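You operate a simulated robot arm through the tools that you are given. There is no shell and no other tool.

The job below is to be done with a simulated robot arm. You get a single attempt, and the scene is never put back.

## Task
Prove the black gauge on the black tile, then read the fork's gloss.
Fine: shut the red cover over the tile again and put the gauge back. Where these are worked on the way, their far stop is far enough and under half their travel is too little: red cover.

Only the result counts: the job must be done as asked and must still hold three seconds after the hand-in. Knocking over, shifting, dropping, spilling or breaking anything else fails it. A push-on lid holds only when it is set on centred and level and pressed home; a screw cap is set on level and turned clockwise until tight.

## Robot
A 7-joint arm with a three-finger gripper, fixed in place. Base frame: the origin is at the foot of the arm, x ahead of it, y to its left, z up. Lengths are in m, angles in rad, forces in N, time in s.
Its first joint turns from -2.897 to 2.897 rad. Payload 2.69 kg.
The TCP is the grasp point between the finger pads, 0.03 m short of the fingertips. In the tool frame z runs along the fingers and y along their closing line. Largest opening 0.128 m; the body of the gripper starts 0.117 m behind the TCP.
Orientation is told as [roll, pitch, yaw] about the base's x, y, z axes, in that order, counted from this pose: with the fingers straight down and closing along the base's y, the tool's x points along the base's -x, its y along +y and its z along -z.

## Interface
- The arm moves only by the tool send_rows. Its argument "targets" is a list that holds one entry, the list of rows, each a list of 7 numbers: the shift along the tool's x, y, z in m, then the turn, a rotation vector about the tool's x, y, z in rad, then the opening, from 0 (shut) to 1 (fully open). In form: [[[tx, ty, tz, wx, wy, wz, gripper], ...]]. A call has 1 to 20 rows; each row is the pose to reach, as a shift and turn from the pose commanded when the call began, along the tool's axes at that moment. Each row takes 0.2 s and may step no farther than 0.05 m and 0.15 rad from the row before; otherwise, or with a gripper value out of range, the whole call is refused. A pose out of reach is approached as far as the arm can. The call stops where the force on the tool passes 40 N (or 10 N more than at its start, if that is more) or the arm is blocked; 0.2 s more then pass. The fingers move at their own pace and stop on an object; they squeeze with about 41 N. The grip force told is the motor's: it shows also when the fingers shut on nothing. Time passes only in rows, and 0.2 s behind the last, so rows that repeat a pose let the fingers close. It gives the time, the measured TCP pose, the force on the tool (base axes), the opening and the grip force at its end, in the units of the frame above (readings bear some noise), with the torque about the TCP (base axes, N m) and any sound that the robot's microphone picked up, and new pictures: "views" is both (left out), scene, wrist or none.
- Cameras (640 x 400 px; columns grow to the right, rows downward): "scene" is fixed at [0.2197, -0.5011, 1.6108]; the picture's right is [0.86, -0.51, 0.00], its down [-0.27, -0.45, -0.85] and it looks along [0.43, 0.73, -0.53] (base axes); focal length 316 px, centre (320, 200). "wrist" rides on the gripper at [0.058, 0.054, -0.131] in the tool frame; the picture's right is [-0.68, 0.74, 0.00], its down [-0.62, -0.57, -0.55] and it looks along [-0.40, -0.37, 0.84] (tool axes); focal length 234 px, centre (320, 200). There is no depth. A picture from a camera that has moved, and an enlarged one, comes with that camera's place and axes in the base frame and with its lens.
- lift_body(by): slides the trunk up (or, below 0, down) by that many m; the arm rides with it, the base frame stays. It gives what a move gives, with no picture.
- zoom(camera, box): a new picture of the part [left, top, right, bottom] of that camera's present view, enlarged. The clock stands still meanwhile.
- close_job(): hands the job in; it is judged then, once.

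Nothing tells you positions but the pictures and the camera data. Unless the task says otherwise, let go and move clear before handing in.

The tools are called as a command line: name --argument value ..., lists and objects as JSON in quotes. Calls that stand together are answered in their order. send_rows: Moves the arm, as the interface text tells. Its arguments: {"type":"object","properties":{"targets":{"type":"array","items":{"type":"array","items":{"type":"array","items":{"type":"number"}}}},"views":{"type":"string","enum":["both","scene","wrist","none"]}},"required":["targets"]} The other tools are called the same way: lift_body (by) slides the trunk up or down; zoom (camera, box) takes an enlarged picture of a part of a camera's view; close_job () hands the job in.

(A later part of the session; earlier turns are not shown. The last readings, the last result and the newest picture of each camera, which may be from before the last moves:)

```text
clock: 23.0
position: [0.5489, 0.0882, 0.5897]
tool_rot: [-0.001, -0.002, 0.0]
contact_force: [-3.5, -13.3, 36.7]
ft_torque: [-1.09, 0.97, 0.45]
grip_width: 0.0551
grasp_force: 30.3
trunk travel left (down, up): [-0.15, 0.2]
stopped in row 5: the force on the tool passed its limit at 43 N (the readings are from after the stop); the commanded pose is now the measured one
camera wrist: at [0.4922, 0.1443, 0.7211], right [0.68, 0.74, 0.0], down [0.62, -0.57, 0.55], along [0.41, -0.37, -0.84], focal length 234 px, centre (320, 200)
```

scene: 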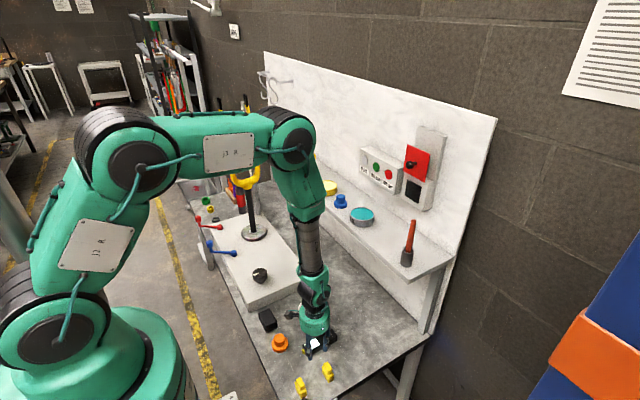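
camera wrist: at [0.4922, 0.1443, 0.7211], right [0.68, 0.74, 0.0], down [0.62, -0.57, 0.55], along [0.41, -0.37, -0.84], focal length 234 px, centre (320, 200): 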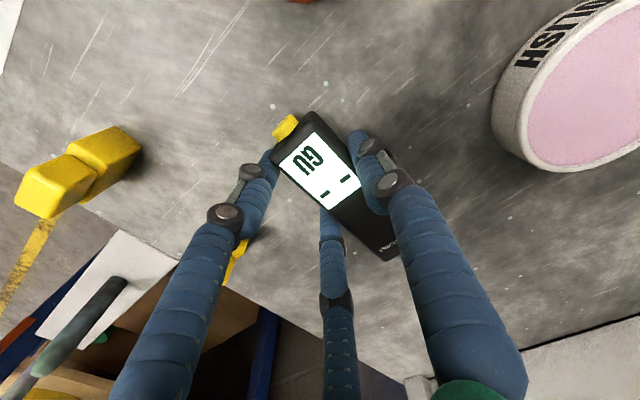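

The fingers have met the gauge but the tips seem to press down on the bench. I'll rise a few mm and finish closing.

send_rows --targets '[[[0, 0, -0.003, 0, 0, 0, 0.43], [0, 0, -0.005, 0, 0, 0, 0.43], [0, 0, -0.005, 0, 0, 0, 0.43]]]'

```text
clock: 23.8
position: [0.548, 0.0908, 0.5926]
tool_rot: [0.0, 0.0, 0.0]
contact_force: [-1.1, -1.0, -0.6]
ft_torque: [-0.04, 0.0, -0.03]
grip_width: 0.056
grasp_force: 0.3
trunk travel left (down, up): [-0.15, 0.2]
camera wrist: at [0.491, 0.1446, 0.7232], right [0.68, 0.74, 0.0], down [0.62, -0.57, 0.55], along [0.4, -0.37, -0.84], focal length 234 px, centre (320, 200)
```

scene: 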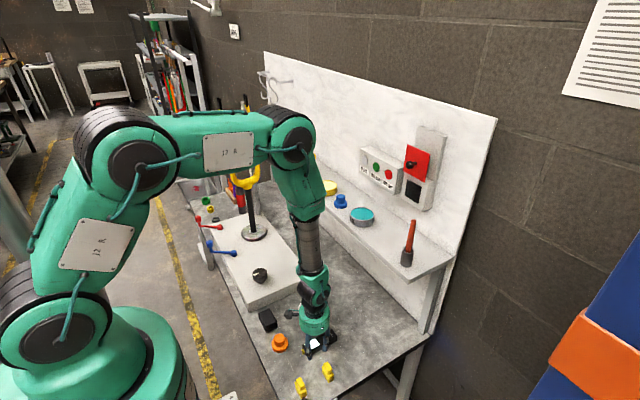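
wrist: 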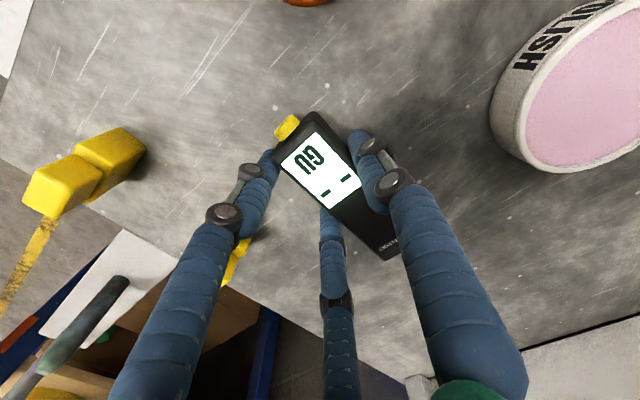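

send_rows --targets '[[[0, 0, 0, 0, 0, 0, 0.3], [0, 0, 0, 0, 0, 0, 0.2], [0, 0, 0, 0, 0, 0, 0.1], [0, 0, 0, 0, 0, 0, 0.0], [0, 0, 0, 0, 0, 0, 0.0]]]'

```text
clock: 25.0
position: [0.5488, 0.0904, 0.5911]
tool_rot: [0.0, 0.004, 0.0]
contact_force: [0.8, -0.5, 0.3]
ft_torque: [-0.01, 0.04, -0.01]
grip_width: 0.0542
grasp_force: 41.1
trunk travel left (down, up): [-0.15, 0.2]
camera wrist: at [0.4914, 0.1446, 0.7235], right [0.68, 0.74, 0.0], down [0.62, -0.57, 0.55], along [0.4, -0.37, -0.84], focal length 234 px, centre (320, 200)
```

scene: 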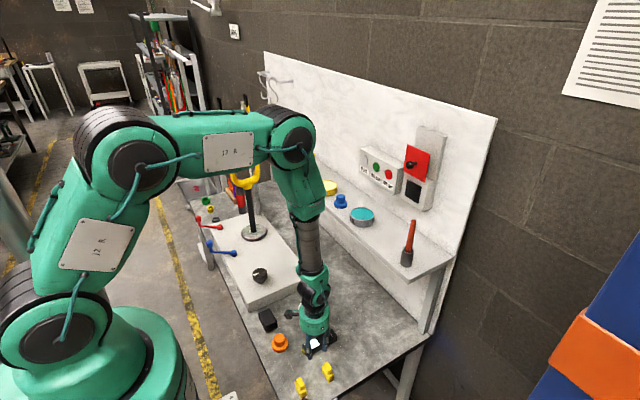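
wrist: 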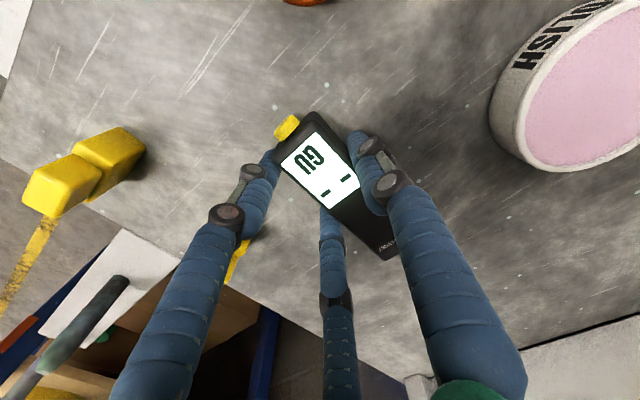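

The gripper holds the gauge at about 41 N. I'll lift it gently and check.

send_rows --targets '[[[0, 0, -0.005, 0, 0, 0, 0], [0, 0, -0.015, 0, 0, 0, 0], [0, 0, -0.03, 0, 0, 0, 0], [0, 0, -0.05, 0, 0, 0, 0], [0, 0, -0.08, 0, 0, 0, 0], [0, 0, -0.11, 0, 0, 0, 0]]]'

zoom --camera "scene" --box '[270, 260, 370, 350]'

zoom --camera "wrist" --box '[240, 80, 440, 280]'

```text
clock: 26.4
position: [0.5492, 0.0889, 0.7023]
tool_rot: [0.0, 0.002, 0.0]
contact_force: [-0.9, -0.9, -0.5]
ft_torque: [0.0, 0.01, -0.01]
grip_width: 0.0024
grasp_force: 31.0
trunk travel left (down, up): [-0.15, 0.2]
camera wrist: at [0.4915, 0.1431, 0.8345], right [0.68, 0.74, 0.0], down [0.62, -0.57, 0.55], along [0.4, -0.37, -0.84], focal length 234 px, centre (320, 200)
```

scene: 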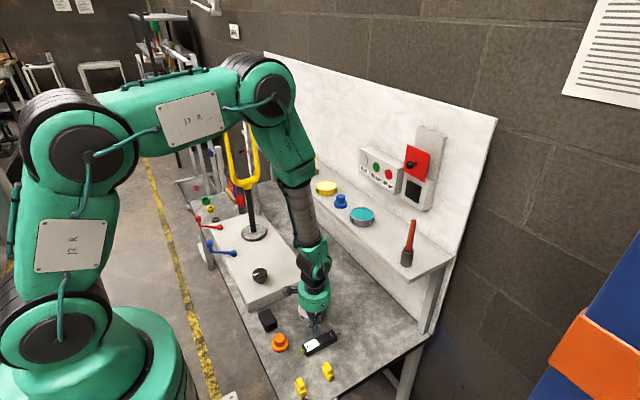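
wrist: 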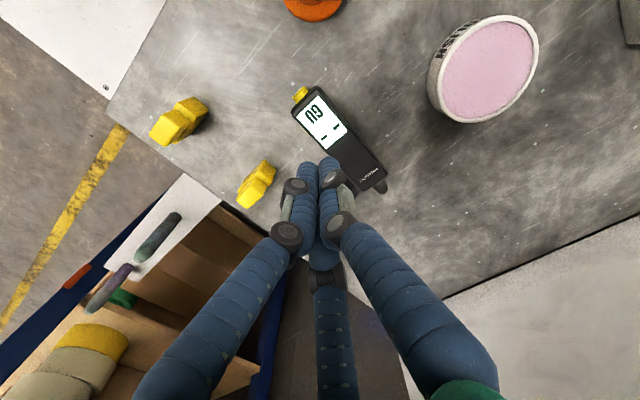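

```text
4.44 times, centred on (320, 305) of scene
camera zoom: at [0.2197, -0.5011, 1.6108], right [0.86, -0.51, 0.0], down [-0.27, -0.45, -0.85], along [0.43, 0.73, -0.53], focal length 1406 px, centre (320, -267)
```

zoom: 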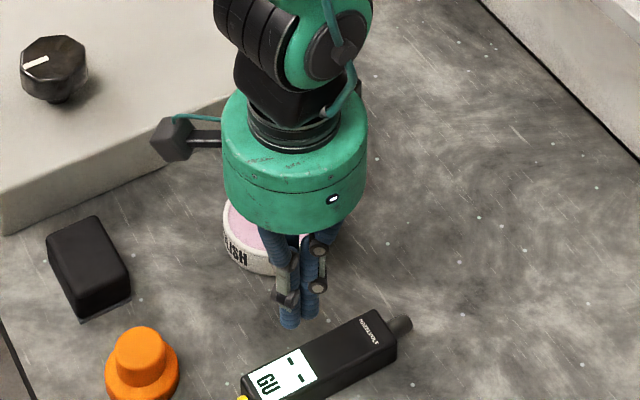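

```text
2.00 times, centred on (340, 180) of wrist
camera zoom: at [0.4915, 0.1431, 0.8345], right [0.68, 0.74, 0.0], down [0.62, -0.57, 0.55], along [0.4, -0.37, -0.84], focal length 468 px, centre (280, 240)
```

zoom: 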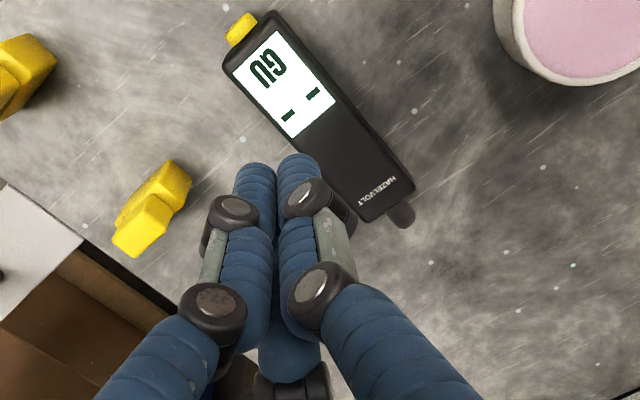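

The gauge slipped out because the grip was too high on it, and it is still in place on the bench. I'll touch the bench with closed fingertips in a clear spot beside it to learn the exact bench height.

send_rows --targets '[[[-0.02, 0.02, 0.01, 0, 0, 0, 0], [-0.04, 0.04, 0.03, 0, 0, 0, 0], [-0.05, 0.065, 0.06, 0, 0, 0, 0], [-0.05, 0.065, 0.085, 0, 0, 0, 0], [-0.05, 0.065, 0.1, 0, 0, 0, 0], [-0.05, 0.065, 0.1, 0, 0, 0, 0]]]'

```text
clock: 27.8
position: [0.6003, 0.1551, 0.6033]
tool_rot: [-0.003, 0.0, 0.0]
contact_force: [0.0, -0.3, -0.3]
ft_torque: [0.0, -0.01, 0.01]
grip_width: 0.0022
grasp_force: 31.5
trunk travel left (down, up): [-0.15, 0.2]
camera wrist: at [0.5426, 0.2102, 0.7347], right [0.68, 0.74, 0.0], down [0.62, -0.57, 0.55], along [0.4, -0.37, -0.84], focal length 234 px, centre (320, 200)
```

scene: 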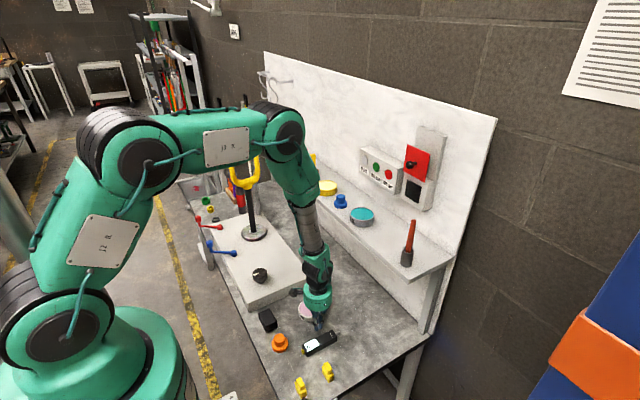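
wrist: 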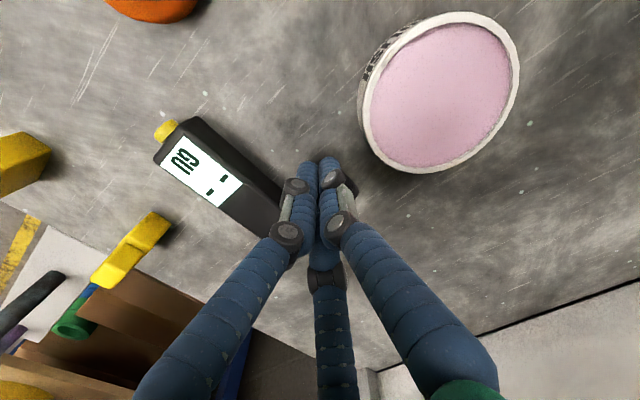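

send_rows --targets '[[[0, 0, 0.006, 0, 0, 0, 0], [0, 0, 0.012, 0, 0, 0, 0], [0, 0, 0.016, 0, 0, 0, 0], [0, 0, 0.02, 0, 0, 0, 0], [0, 0, 0.024, 0, 0, 0, 0], [0, 0, 0.028, 0, 0, 0, 0], [0, 0, 0.032, 0, 0, 0, 0], [0, 0, 0.036, 0, 0, 0, 0]]]' --views "none"

```text
clock: 28.8
position: [0.6001, 0.1549, 0.5869]
tool_rot: [0.0, 0.001, 0.0]
contact_force: [-11.6, -4.7, 31.0]
ft_torque: [-0.18, 0.35, -0.05]
grip_width: 0.0018
grasp_force: 31.6
trunk travel left (down, up): [-0.15, 0.2]
stopped in row 5: the force on the tool passed its limit at 52 N (the readings are from after the stop); the commanded pose is now the measured one
```

The bench top is at about z 0.557, so that grip depth was right and the slip had another cause. I'll back up and compare the gauge's current place with the start.

send_rows --targets '[[[0, 0, -0.02, 0, 0, 0, 0], [0, 0, -0.05, 0, 0, 0, 0.3], [0, 0, -0.09, 0, 0, 0, 0.6], [0, 0.02, -0.13, 0, 0, 0, 1.0], [0, 0.04, -0.17, 0, 0, 0, 1.0]]]' --views "wrist"

zoom --camera "scene" --box '[296, 326, 346, 360]'

zoom --camera "wrist" --box '[160, 60, 320, 200]'

```text
clock: 30.0
position: [0.601, 0.1983, 0.7563]
tool_rot: [-0.002, 0.0, 0.0]
contact_force: [-0.6, -0.2, -0.5]
ft_torque: [0.04, -0.04, -0.01]
grip_width: 0.128
grasp_force: 0.1
trunk travel left (down, up): [-0.15, 0.2]
camera wrist: at [0.5425, 0.2525, 0.8874], right [0.68, 0.74, 0.0], down [0.62, -0.57, 0.55], along [0.4, -0.37, -0.84], focal length 234 px, centre (320, 200)
```

wrist: 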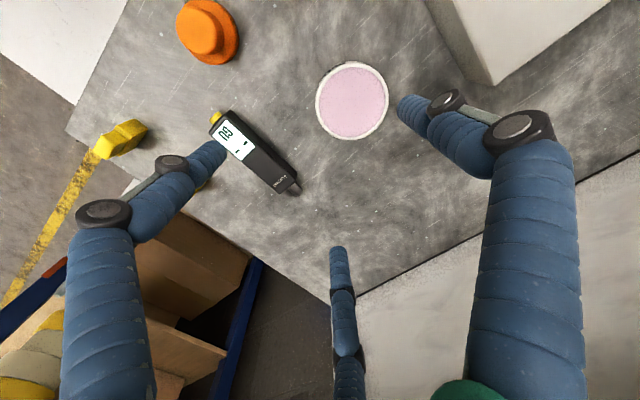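

```text
11.76 times, centred on (321, 343) of scene
camera zoom: at [0.2197, -0.5011, 1.6108], right [0.86, -0.51, 0.0], down [-0.27, -0.45, -0.85], along [0.43, 0.73, -0.53], focal length 3722 px, centre (308, -1482)
```

zoom: 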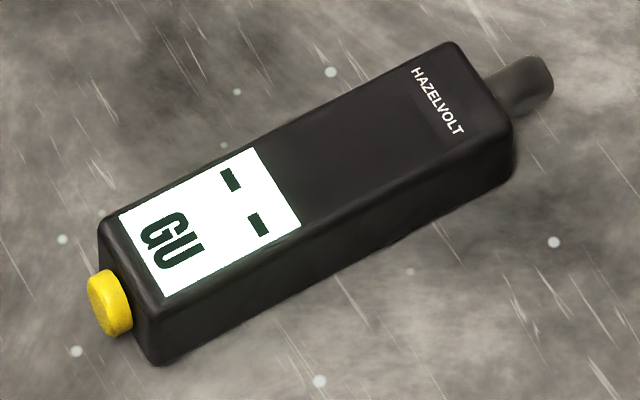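

```text
2.86 times, centred on (240, 130) of wrist
camera zoom: at [0.5425, 0.2525, 0.8874], right [0.68, 0.74, 0.0], down [0.62, -0.57, 0.55], along [0.4, -0.37, -0.84], focal length 669 px, centre (549, 400)
```

zoom: 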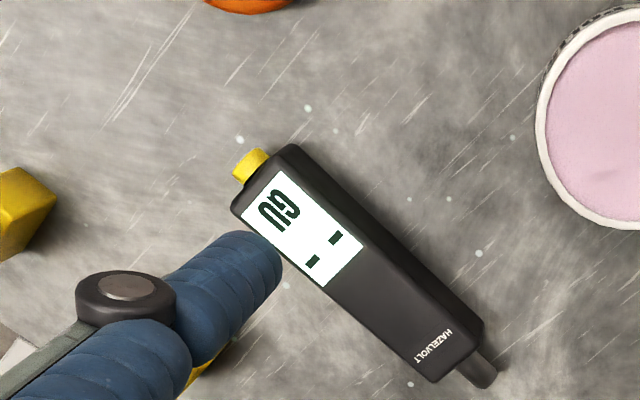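

The gauge is shifted only about 1 cm (+y) on the bench and is undamaged. I'll regrip at its middle, allowing for the three-jaw geometry, with the fingertips just above the bench.

send_rows --targets '[[[0.007, -0.03, 0.01, 0, 0, 0, 1.0], [0.014, -0.06, 0.03, 0, 0, 0, 1.0], [0.021, -0.09, 0.05, 0, 0, 0, 1.0], [0.026, -0.107, 0.08, 0, 0, 0, 1.0], [0.026, -0.107, 0.11, 0, 0, 0, 1.0], [0.026, -0.107, 0.135, 0, 0, 0, 1.0], [0.026, -0.107, 0.135, 0, 0, 0, 1.0]]]'

zoom --camera "wrist" --box '[200, 60, 440, 280]'

```text
clock: 31.6
position: [0.5759, 0.0885, 0.6186]
tool_rot: [0.0, 0.002, 0.0]
contact_force: [0.3, 0.3, -0.3]
ft_torque: [-0.05, -0.02, 0.0]
grip_width: 0.128
grasp_force: 0.0
trunk travel left (down, up): [-0.15, 0.2]
camera wrist: at [0.519, 0.1428, 0.7508], right [0.68, 0.74, 0.0], down [0.62, -0.57, 0.55], along [0.4, -0.37, -0.84], focal length 234 px, centre (320, 200)
```

scene: 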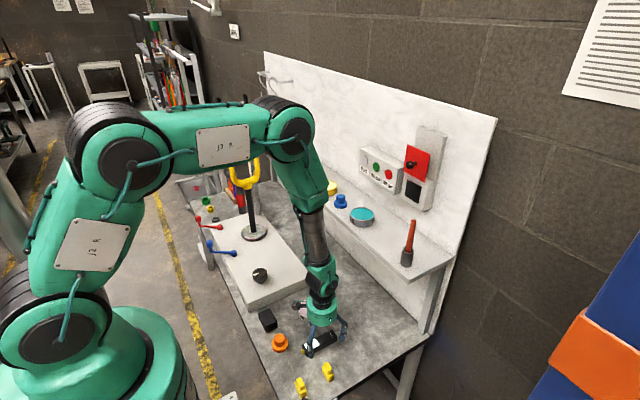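
wrist: 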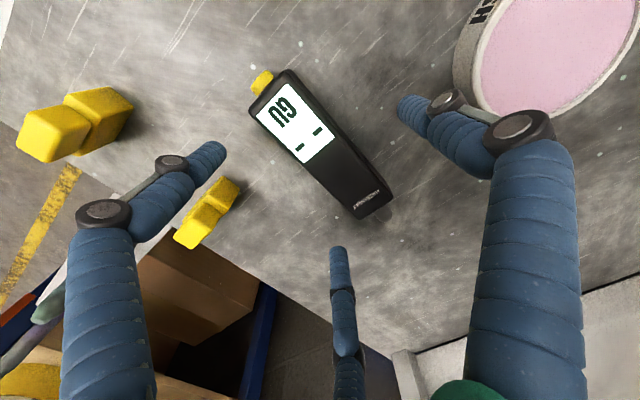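

```text
1.82 times, centred on (320, 170) of wrist
camera zoom: at [0.519, 0.1428, 0.7508], right [0.68, 0.74, 0.0], down [0.62, -0.57, 0.55], along [0.4, -0.37, -0.84], focal length 426 px, centre (320, 254)
```

zoom: 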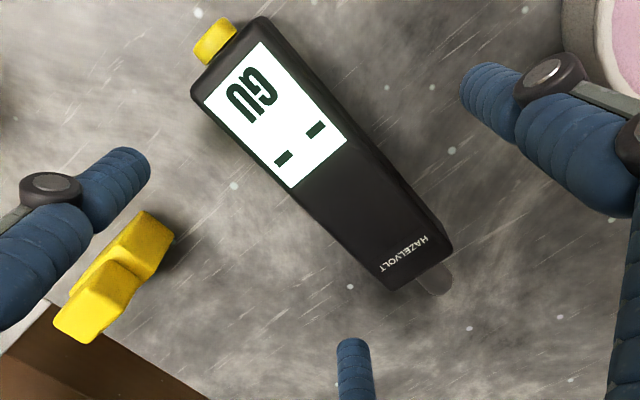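

send_rows --targets '[[[0, 0.003, 0.012, 0, 0, 0.024, 1.0], [0, 0.003, 0.022, 0, 0, 0.024, 1.0], [0, 0.003, 0.0275, 0, 0, 0.024, 1.0], [0, 0.003, 0.0275, 0, 0, 0.024, 0.7], [0, 0.003, 0.0275, 0, 0, 0.024, 0.5], [0, 0.003, 0.0275, 0, 0, 0.024, 0.45], [0, 0.003, 0.0275, 0, 0, 0.024, 0.45]]]'

zoom --camera "wrist" --box '[240, 80, 440, 280]'

zoom --camera "scene" --box '[290, 310, 360, 365]'

```text
clock: 33.2
position: [0.5765, 0.0925, 0.5926]
tool_rot: [0.0, 0.0, -0.024]
contact_force: [-0.4, -0.1, -1.0]
ft_torque: [-0.03, -0.02, -0.01]
grip_width: 0.0578
grasp_force: 0.1
trunk travel left (down, up): [-0.15, 0.2]
camera wrist: at [0.5198, 0.1483, 0.7233], right [0.69, 0.72, 0.0], down [0.6, -0.58, 0.55], along [0.39, -0.38, -0.84], focal length 234 px, centre (320, 200)
```

scene: 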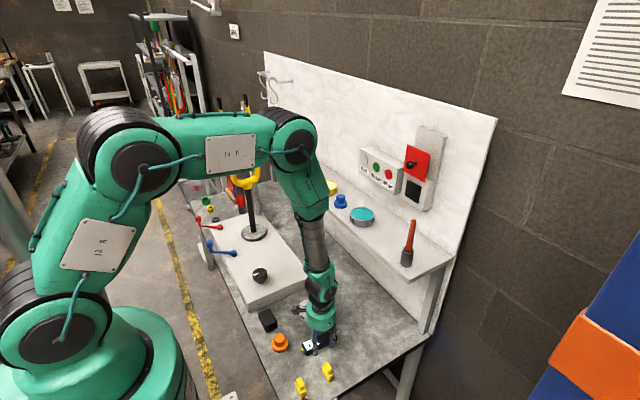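
wrist: 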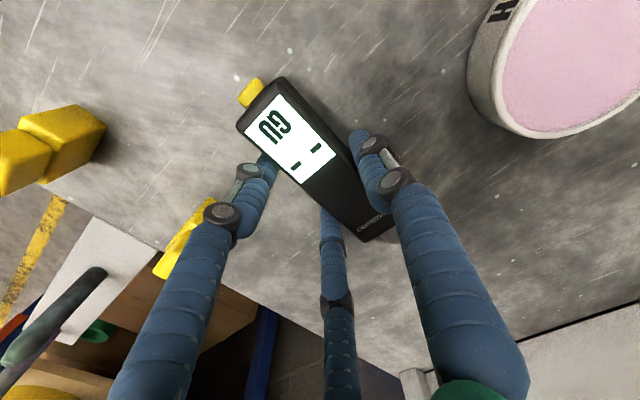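

```text
2.00 times, centred on (340, 180) of wrist
camera zoom: at [0.5198, 0.1483, 0.7233], right [0.69, 0.72, 0.0], down [0.6, -0.58, 0.55], along [0.39, -0.38, -0.84], focal length 468 px, centre (280, 240)
```

zoom: 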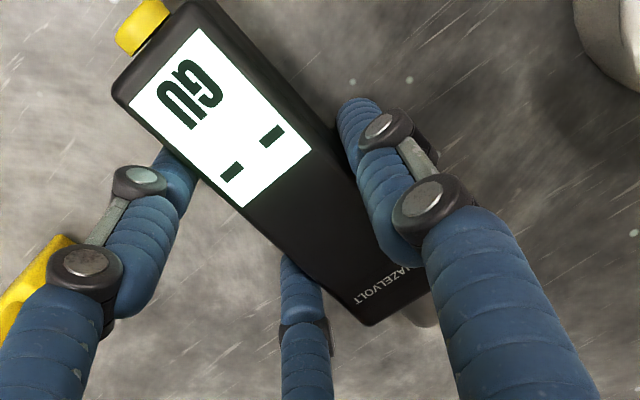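

```text
7.27 times, centred on (325, 338) of scene
camera zoom: at [0.2197, -0.5011, 1.6108], right [0.86, -0.51, 0.0], down [-0.27, -0.45, -0.85], along [0.43, 0.73, -0.53], focal length 2301 px, centre (284, -800)
```

zoom: 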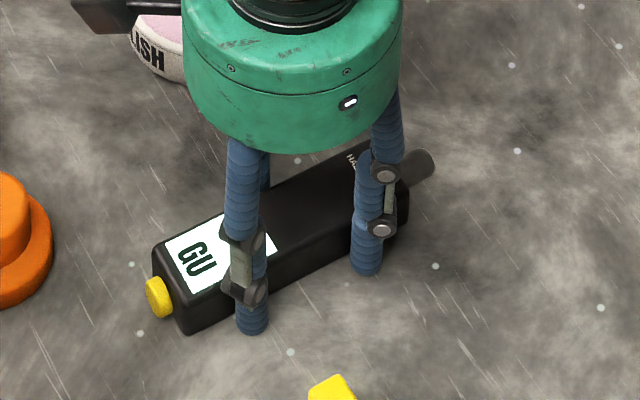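

send_rows --targets '[[[0, 0, 0, 0, 0, 0, 0.4], [0, 0, 0, 0, 0, 0, 0.3], [0, 0, 0, 0, 0, 0, 0.2], [0, 0, 0, 0, 0, 0, 0.1], [0, 0, 0, 0, 0, 0, 0.0], [0, 0, 0, 0, 0, 0, 0.0], [0, 0, 0, 0, 0, 0, 0.0]]]' --views "wrist"

zoom --camera "scene" --box '[290, 310, 360, 365]'

```text
clock: 34.8
position: [0.5748, 0.0926, 0.592]
tool_rot: [0.0, -0.001, -0.023]
contact_force: [0.0, 0.7, 2.3]
ft_torque: [0.12, 0.03, 0.01]
grip_width: 0.0539
grasp_force: 40.7
trunk travel left (down, up): [-0.15, 0.2]
camera wrist: at [0.5198, 0.1483, 0.7234], right [0.69, 0.72, 0.0], down [0.6, -0.58, 0.55], along [0.39, -0.38, -0.84], focal length 234 px, centre (320, 200)
```

wrist: 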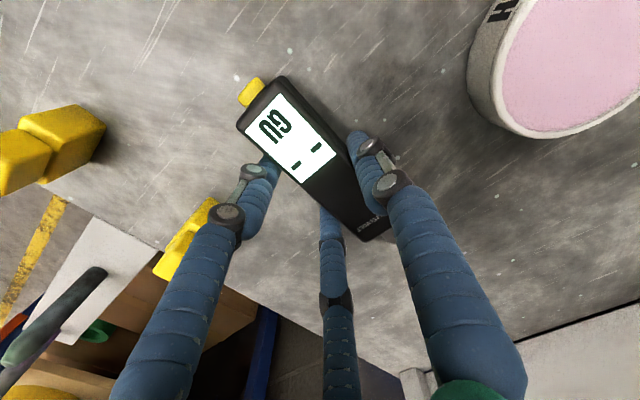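

```text
7.27 times, centred on (325, 338) of scene
camera zoom: at [0.2197, -0.5011, 1.6108], right [0.86, -0.51, 0.0], down [-0.27, -0.45, -0.85], along [0.43, 0.73, -0.53], focal length 2301 px, centre (284, -800)
```

zoom: 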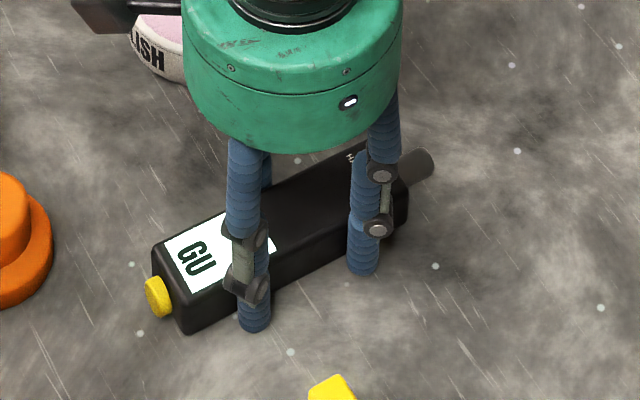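

send_rows --targets '[[[0, 0, -0.002, 0, 0, 0, 0], [0, 0, -0.004, 0, 0, 0, 0], [0, 0, -0.006, 0, 0, 0, 0], [0, 0, -0.008, 0, 0, 0, 0]]]' --views "wrist"

zoom --camera "scene" --box '[290, 310, 360, 365]'

```text
clock: 35.8
position: [0.5746, 0.091, 0.5991]
tool_rot: [-0.001, 0.0, -0.025]
contact_force: [-0.1, 0.1, -1.7]
ft_torque: [0.05, 0.03, -0.02]
grip_width: 0.0541
grasp_force: 41.5
trunk travel left (down, up): [-0.15, 0.2]
camera wrist: at [0.5187, 0.1475, 0.7314], right [0.69, 0.72, 0.0], down [0.6, -0.58, 0.55], along [0.39, -0.38, -0.84], focal length 234 px, centre (320, 200)
```

wrist: 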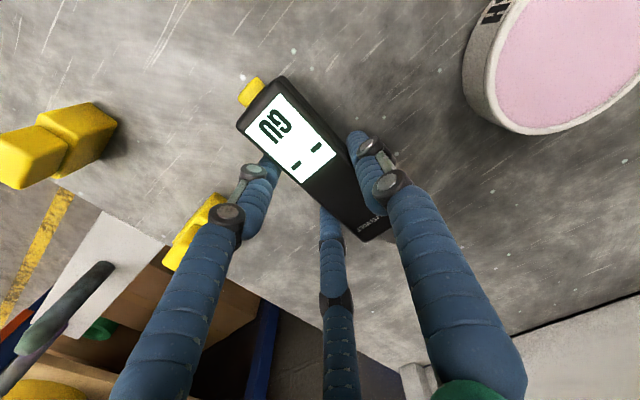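

```text
7.27 times, centred on (325, 338) of scene
camera zoom: at [0.2197, -0.5011, 1.6108], right [0.86, -0.51, 0.0], down [-0.27, -0.45, -0.85], along [0.43, 0.73, -0.53], focal length 2301 px, centre (284, -800)
```

zoom: 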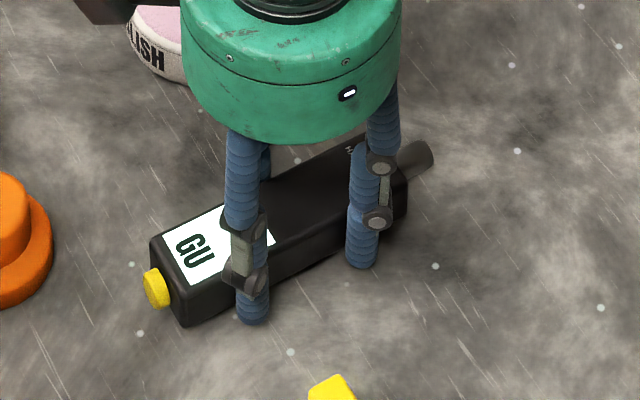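

The gauge is lifting with the gripper this time. I'll keep raising it slowly and keep an eye on the grip.

send_rows --targets '[[[0, 0, -0.005, 0, 0, 0, 0], [0, 0, -0.012, 0, 0, 0, 0], [0, 0, -0.02, 0, 0, 0, 0], [0, 0, -0.03, 0, 0, 0, 0], [0, 0, -0.04, 0, 0, 0, 0], [0, 0, -0.04, 0, 0, 0, 0]]]' --views "wrist"

zoom --camera "scene" --box '[290, 300, 360, 355]'

```text
clock: 37.2
position: [0.5742, 0.0919, 0.6413]
tool_rot: [-0.002, 0.001, -0.025]
contact_force: [0.1, -0.6, -1.5]
ft_torque: [-0.05, 0.02, -0.02]
grip_width: 0.0538
grasp_force: 41.4
trunk travel left (down, up): [-0.15, 0.2]
camera wrist: at [0.5183, 0.1473, 0.7729], right [0.69, 0.72, 0.0], down [0.6, -0.58, 0.55], along [0.39, -0.38, -0.84], focal length 234 px, centre (320, 200)
```

wrist: 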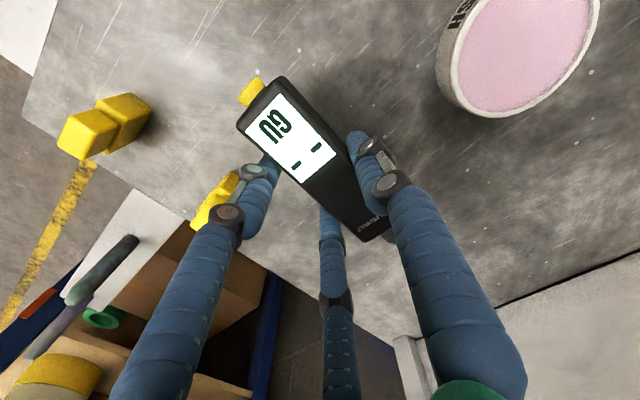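

```text
7.27 times, centred on (325, 328) of scene
camera zoom: at [0.2197, -0.5011, 1.6108], right [0.86, -0.51, 0.0], down [-0.27, -0.45, -0.85], along [0.43, 0.73, -0.53], focal length 2301 px, centre (284, -727)
```

zoom: 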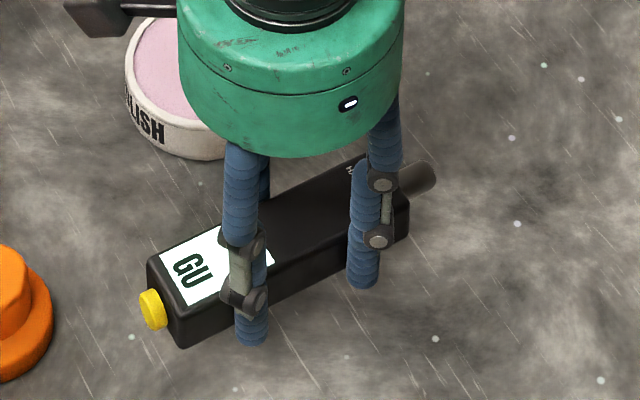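

The gauge is held firmly, with its tip about 0.087 m ahead of the TCP. I'll raise it to tile height, keeping clear of the shelf, and square it to +x.

send_rows --targets '[[[0, 0, -0.02, 0, 0, 0, 0], [0, 0, -0.05, 0, 0, 0, 0], [0, 0, -0.085, 0, 0, 0, 0], [0, 0, -0.12, 0, 0, 0, 0], [0, 0, -0.155, 0, 0, 0, 0], [0, 0, -0.19, 0, 0, 0, 0], [0, 0, -0.225, 0, 0, -0.005, 0], [0, 0, -0.26, 0, 0, -0.01, 0], [0, 0, -0.295, 0, 0, -0.015, 0], [0, 0, -0.33, 0, 0, -0.02, 0], [0, 0, -0.365, 0, 0, -0.024, 0], [0, 0, -0.4, 0, 0, -0.024, 0], [0, 0, -0.435, 0, 0, -0.024, 0], [0, 0, -0.465, 0, 0, -0.024, 0], [0, 0, -0.48, 0, 0, -0.024, 0], [0, 0, -0.489, 0, 0, -0.024, 0], [0, 0, -0.489, 0, 0, -0.024, 0]]]'

zoom --camera "scene" --box '[280, 130, 460, 270]'

zoom --camera "wrist" --box '[200, 40, 440, 260]'

```text
clock: 40.8
position: [0.575, 0.0911, 1.1295]
tool_rot: [-0.002, 0.001, -0.001]
contact_force: [1.3, -0.1, -1.7]
ft_torque: [0.02, 0.01, -0.01]
grip_width: 0.0538
grasp_force: 40.8
trunk travel left (down, up): [-0.15, 0.2]
camera wrist: at [0.518, 0.1457, 1.2608], right [0.68, 0.74, 0.0], down [0.62, -0.57, 0.55], along [0.4, -0.37, -0.84], focal length 234 px, centre (320, 200)
```

scene: 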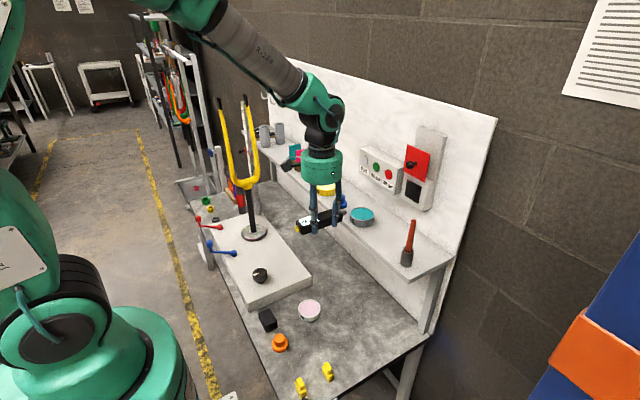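
wrist: 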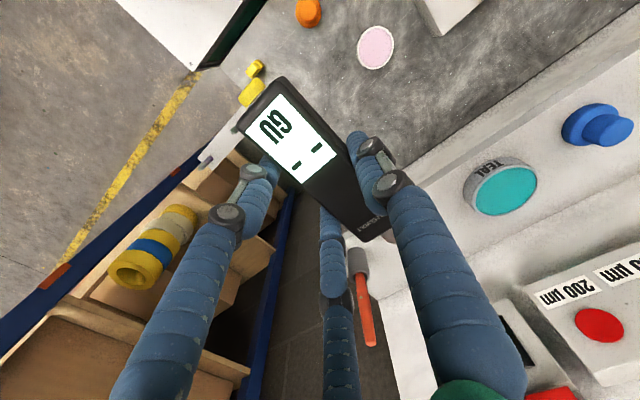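

```text
2.86 times, centred on (370, 200) of scene
camera zoom: at [0.2197, -0.5011, 1.6108], right [0.86, -0.51, 0.0], down [-0.27, -0.45, -0.85], along [0.43, 0.73, -0.53], focal length 904 px, centre (177, 200)
```

zoom: 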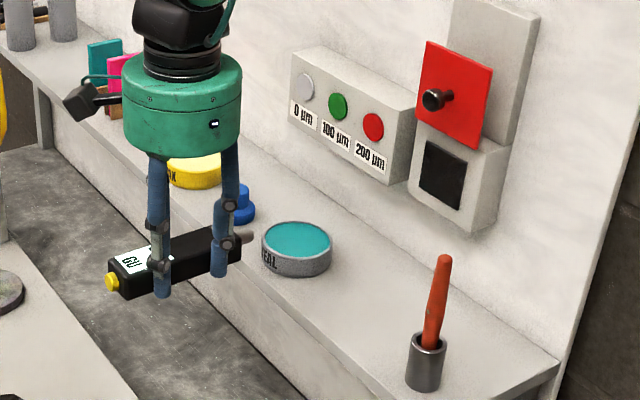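

```text
1.82 times, centred on (320, 150) of wrist
camera zoom: at [0.518, 0.1457, 1.2608], right [0.68, 0.74, 0.0], down [0.62, -0.57, 0.55], along [0.4, -0.37, -0.84], focal length 426 px, centre (320, 291)
```

zoom: 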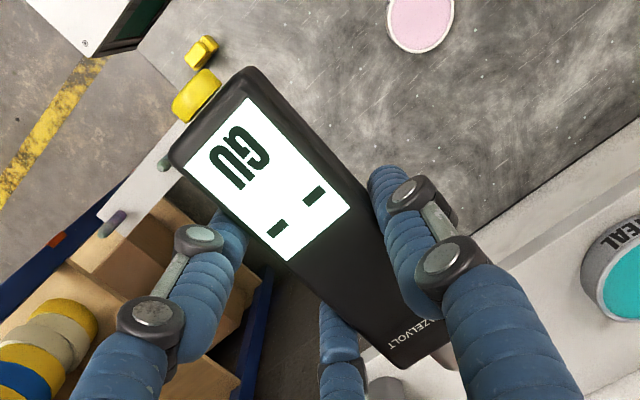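

zoom --camera "wrist" --box '[300, 150, 420, 260]'

zoom --camera "scene" --box '[290, 180, 360, 240]'

```text
3.64 times, centred on (360, 205) of wrist
camera zoom: at [0.518, 0.1457, 1.2608], right [0.68, 0.74, 0.0], down [0.62, -0.57, 0.55], along [0.4, -0.37, -0.84], focal length 852 px, centre (174, 182)
```

zoom: 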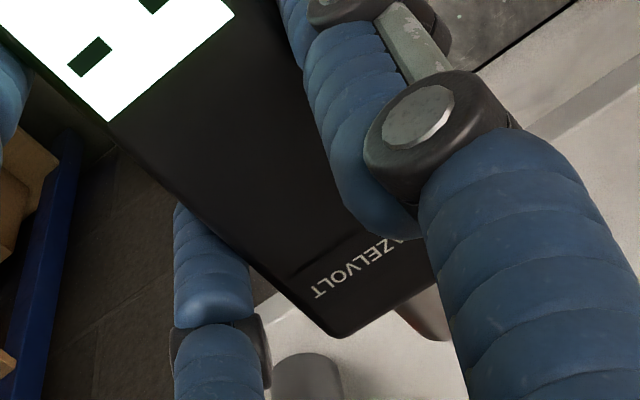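

```text
6.67 times, centred on (325, 210) of scene
camera zoom: at [0.2197, -0.5011, 1.6108], right [0.86, -0.51, 0.0], down [-0.27, -0.45, -0.85], along [0.43, 0.73, -0.53], focal length 2109 px, centre (287, 133)
```

zoom: 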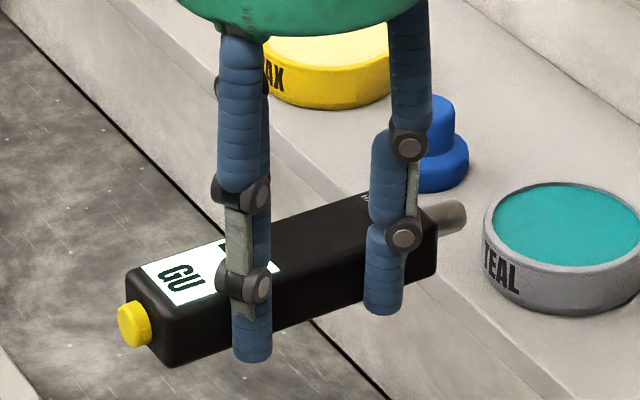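

The gauge is level and square. I'll move toward the tile and stop about 2.5 cm short.

send_rows --targets '[[[-0.02, -0.001, -0.001, 0, 0, 0, 0], [-0.045, -0.002, -0.002, 0, 0, 0, 0], [-0.07, -0.003, -0.002, 0, 0, 0, 0], [-0.095, -0.004, -0.002, 0, 0, 0, 0], [-0.12, -0.005, -0.002, 0, 0, 0, 0], [-0.145, -0.006, -0.002, 0, 0, 0, 0], [-0.17, -0.007, -0.002, 0, 0, 0, 0], [-0.195, -0.008, -0.002, 0, 0, 0, 0], [-0.212, -0.009, -0.002, 0, 0, 0, 0], [-0.218, -0.009, -0.002, 0, 0, 0, 0], [-0.218, -0.009, -0.002, 0, 0, 0, 0]]]'

zoom --camera "scene" --box '[360, 120, 460, 220]'

zoom --camera "wrist" --box '[240, 100, 560, 300]'

```text
clock: 43.2
position: [0.7931, 0.0822, 1.1315]
tool_rot: [-0.001, -0.001, -0.001]
contact_force: [-0.2, -0.4, -1.5]
ft_torque: [-0.03, 0.03, -0.02]
grip_width: 0.054
grasp_force: 40.9
trunk travel left (down, up): [-0.15, 0.2]
camera wrist: at [0.736, 0.137, 1.2637], right [0.68, 0.74, 0.0], down [0.62, -0.57, 0.55], along [0.4, -0.37, -0.84], focal length 234 px, centre (320, 200)
```

scene: 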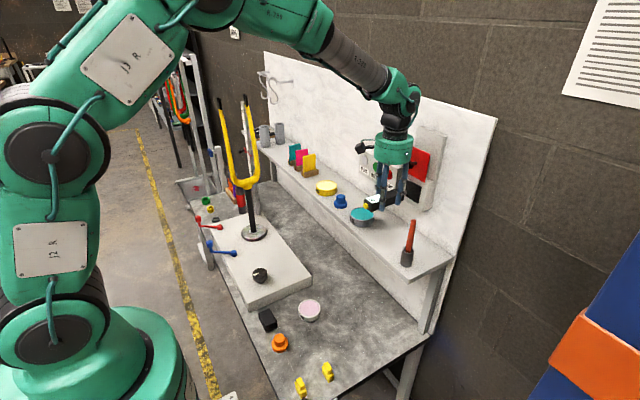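
wrist: 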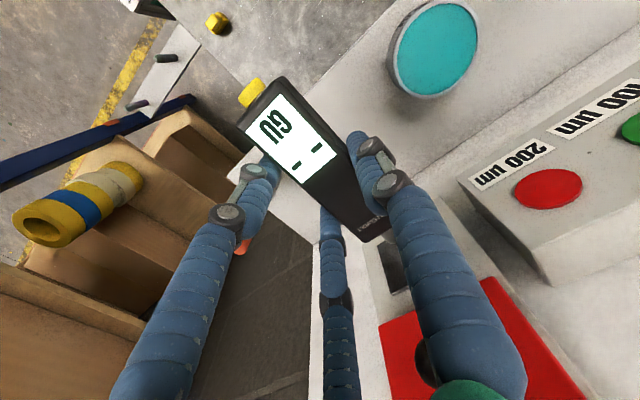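

```text
4.00 times, centred on (410, 170) of scene
camera zoom: at [0.2197, -0.5011, 1.6108], right [0.86, -0.51, 0.0], down [-0.27, -0.45, -0.85], along [0.43, 0.73, -0.53], focal length 1265 px, centre (-40, 320)
```

zoom: 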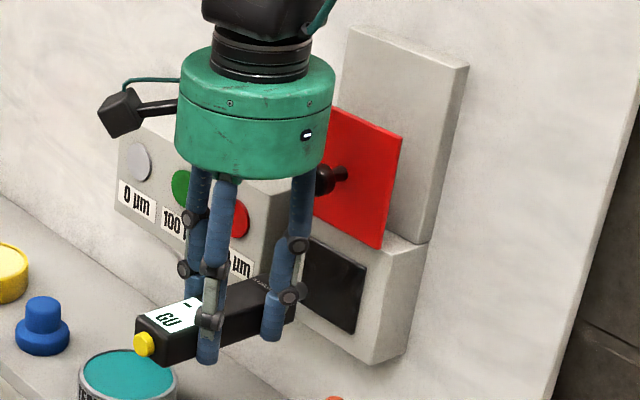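

```text
2.00 times, centred on (400, 200) of wrist
camera zoom: at [0.736, 0.137, 1.2637], right [0.68, 0.74, 0.0], down [0.62, -0.57, 0.55], along [0.4, -0.37, -0.84], focal length 468 px, centre (160, 200)
```

zoom: 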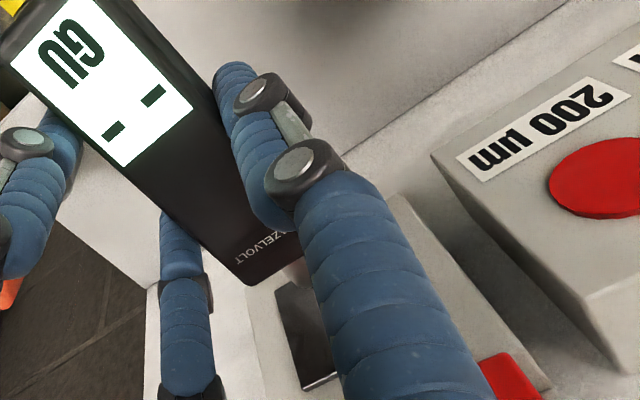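

Palm clearance above the knob is good, with the palm bottom at about z 1.257. I'll advance slowly toward contact.

send_rows --targets '[[[-0.006, 0, 0, 0, 0, 0, 0], [-0.011, 0, 0, 0, 0, 0, 0], [-0.015, 0, 0, 0, 0, 0, 0], [-0.018, 0, 0, 0, 0, 0, 0], [-0.018, 0, 0, 0, 0, 0, 0]]]' --views "wrist"

zoom --camera "scene" --box '[370, 150, 450, 220]'

```text
clock: 44.4
position: [0.8111, 0.0824, 1.132]
tool_rot: [0.0, -0.001, 0.0]
contact_force: [-0.5, -0.9, -1.2]
ft_torque: [0.0, 0.03, 0.0]
grip_width: 0.0542
grasp_force: 40.6
trunk travel left (down, up): [-0.15, 0.2]
camera wrist: at [0.754, 0.1369, 1.2628], right [0.68, 0.74, 0.0], down [0.62, -0.57, 0.55], along [0.4, -0.37, -0.84], focal length 234 px, centre (320, 200)
```

wrist: 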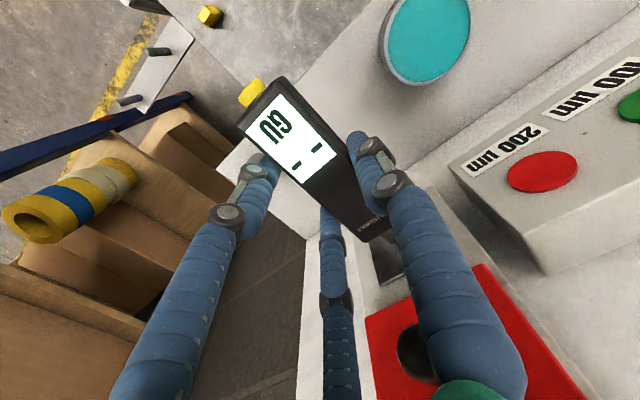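

```text
5.71 times, centred on (410, 185) of scene
camera zoom: at [0.2197, -0.5011, 1.6108], right [0.86, -0.51, 0.0], down [-0.27, -0.45, -0.85], along [0.43, 0.73, -0.53], focal length 1808 px, centre (-194, 286)
```

zoom: 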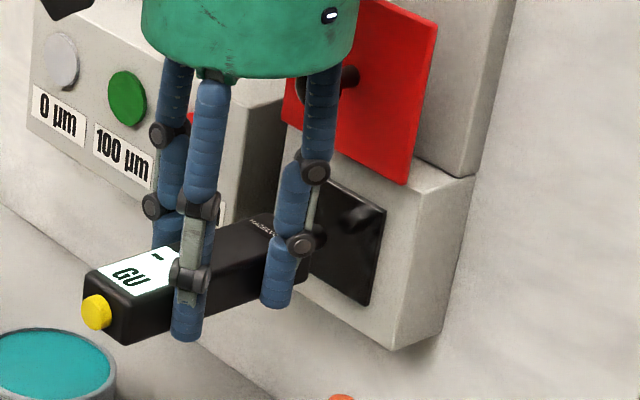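

send_rows --targets '[[[-0.002, 0, 0, 0, 0, 0, 0], [-0.004, 0, 0, 0, 0, 0, 0], [-0.006, 0, 0, 0, 0, 0, 0], [-0.006, 0, 0, 0, 0, 0, 0]]]' --views "none"

```text
clock: 45.4
position: [0.8163, 0.0832, 1.1307]
tool_rot: [0.0, 0.002, 0.0]
contact_force: [0.8, 0.4, -1.0]
ft_torque: [-0.01, 0.02, 0.0]
grip_width: 0.054
grasp_force: 41.1
trunk travel left (down, up): [-0.15, 0.2]
```

send_rows --targets '[[[-0.0015, 0, 0, 0, 0, 0, 0], [-0.003, 0, 0, 0, 0, 0, 0], [-0.003, 0, 0, 0, 0, 0, 0]]]' --views "none"

zoom --camera "scene" --box '[370, 150, 450, 220]'

```text
clock: 46.2
position: [0.8195, 0.0827, 1.1316]
tool_rot: [-0.001, -0.001, 0.001]
contact_force: [-0.4, 1.3, -2.0]
ft_torque: [0.0, 0.02, 0.0]
grip_width: 0.0543
grasp_force: 41.4
trunk travel left (down, up): [-0.15, 0.2]
```

```text
5.71 times, centred on (410, 185) of scene
camera zoom: at [0.2197, -0.5011, 1.6108], right [0.86, -0.51, 0.0], down [-0.27, -0.45, -0.85], along [0.43, 0.73, -0.53], focal length 1808 px, centre (-194, 286)
```

zoom: 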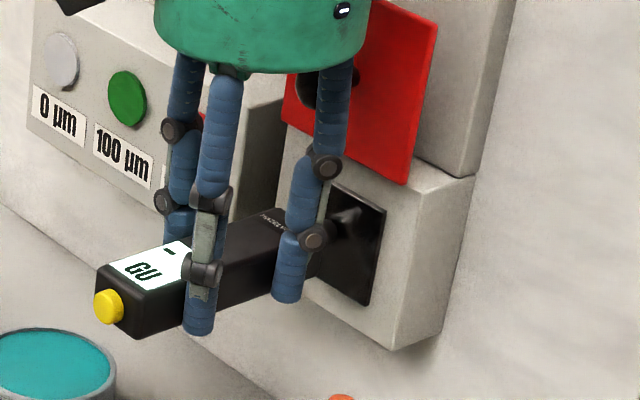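

send_rows --targets '[[[-0.0015, 0, 0, 0, 0, 0, 0], [-0.003, 0, 0, 0, 0, 0, 0], [-0.004, 0, 0, 0, 0, 0, 0], [-0.004, 0, 0, 0, 0, 0, 0]]]' --views "none"

zoom --camera "scene" --box '[390, 165, 440, 205]'

```text
clock: 47.2
position: [0.8218, 0.0826, 1.1324]
tool_rot: [-0.001, 0.002, 0.0]
contact_force: [-25.8, 3.2, 0.7]
ft_torque: [0.07, 0.3, 0.47]
grip_width: 0.0539
grasp_force: 41.5
trunk travel left (down, up): [-0.15, 0.2]
```

```text
10.00 times, centred on (415, 185) of scene
camera zoom: at [0.2197, -0.5011, 1.6108], right [0.86, -0.51, 0.0], down [-0.27, -0.45, -0.85], along [0.43, 0.73, -0.53], focal length 3164 px, centre (-630, 350)
```

zoom: 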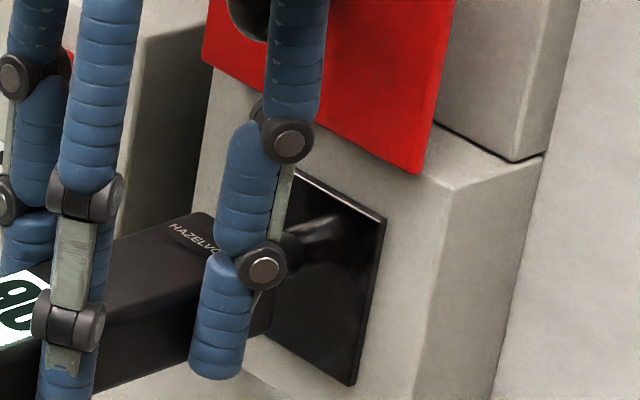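

Contact with the tile is made at about 26 N. I'll check the display.

zoom --camera "wrist" --box '[230, 70, 350, 200]'

zoom --camera "scene" --box '[375, 175, 425, 215]'

```text
3.08 times, centred on (290, 135) of wrist
camera zoom: at [0.7643, 0.1375, 1.2633], right [0.68, 0.74, 0.0], down [0.62, -0.57, 0.55], along [0.4, -0.37, -0.84], focal length 720 px, centre (412, 400)
```

zoom: 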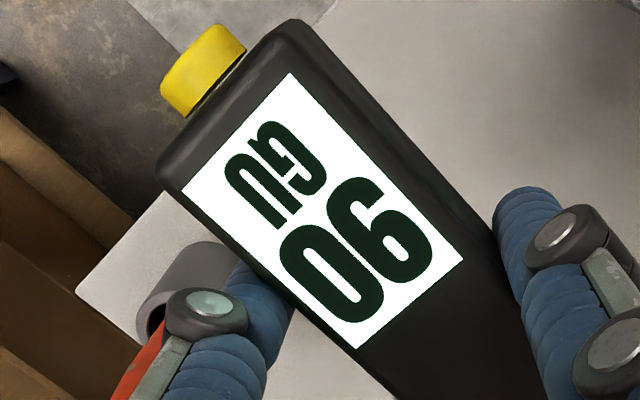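

```text
10.00 times, centred on (400, 195) of scene
camera zoom: at [0.2197, -0.5011, 1.6108], right [0.86, -0.51, 0.0], down [-0.27, -0.45, -0.85], along [0.43, 0.73, -0.53], focal length 3164 px, centre (-480, 250)
```

zoom: 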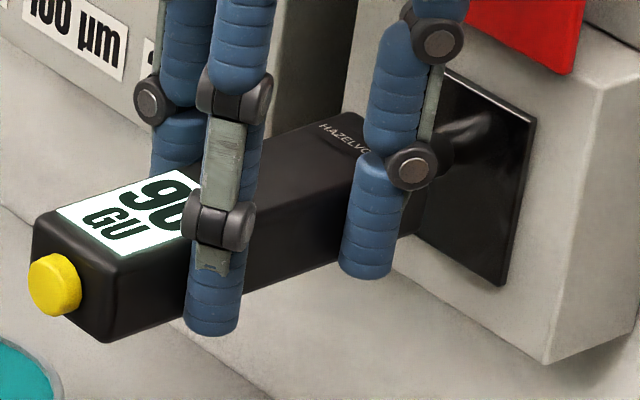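

The gauge reads "90 GU" on the tile. I'll hold the contact briefly, then back off and check what the display keeps.

send_rows --targets '[[[0, 0, 0, 0, 0, 0, 0], [0, 0, 0, 0, 0, 0, 0], [0, 0, 0, 0, 0, 0, 0], [0, 0, 0, 0, 0, 0, 0], [0, 0, 0, 0, 0, 0, 0], [0, 0, 0, 0, 0, 0, 0]]]' --views "wrist"

zoom --camera "wrist" --box '[230, 70, 350, 200]'

```text
clock: 48.6
position: [0.8214, 0.083, 1.132]
tool_rot: [-0.002, 0.001, 0.0]
contact_force: [-35.4, 1.7, -6.4]
ft_torque: [-0.01, 1.17, 0.53]
grip_width: 0.0541
grasp_force: 41.6
trunk travel left (down, up): [-0.15, 0.2]
camera wrist: at [0.7644, 0.1373, 1.2633], right [0.68, 0.74, 0.0], down [0.62, -0.57, 0.55], along [0.4, -0.37, -0.84], focal length 234 px, centre (320, 200)
```

wrist: 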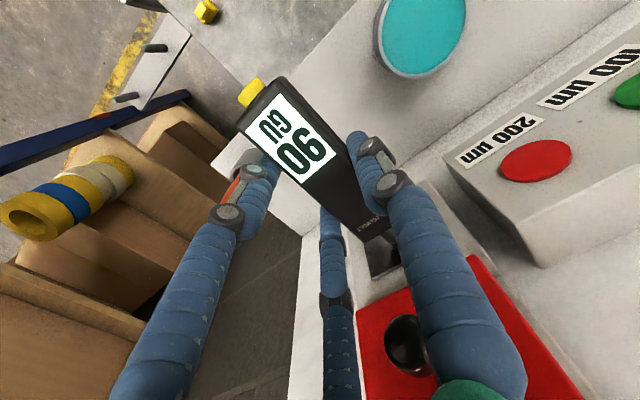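

```text
3.08 times, centred on (290, 135) of wrist
camera zoom: at [0.7644, 0.1373, 1.2633], right [0.68, 0.74, 0.0], down [0.62, -0.57, 0.55], along [0.4, -0.37, -0.84], focal length 720 px, centre (412, 400)
```

zoom: 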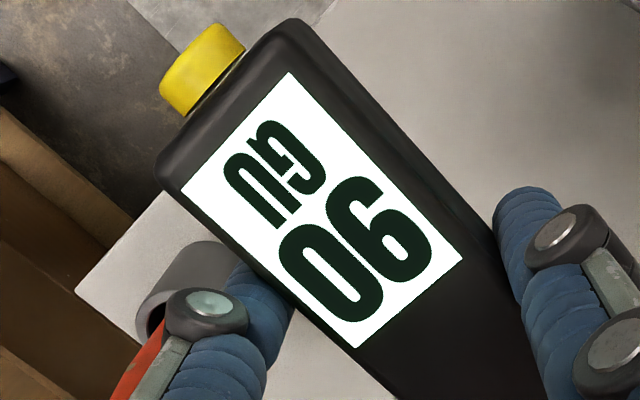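

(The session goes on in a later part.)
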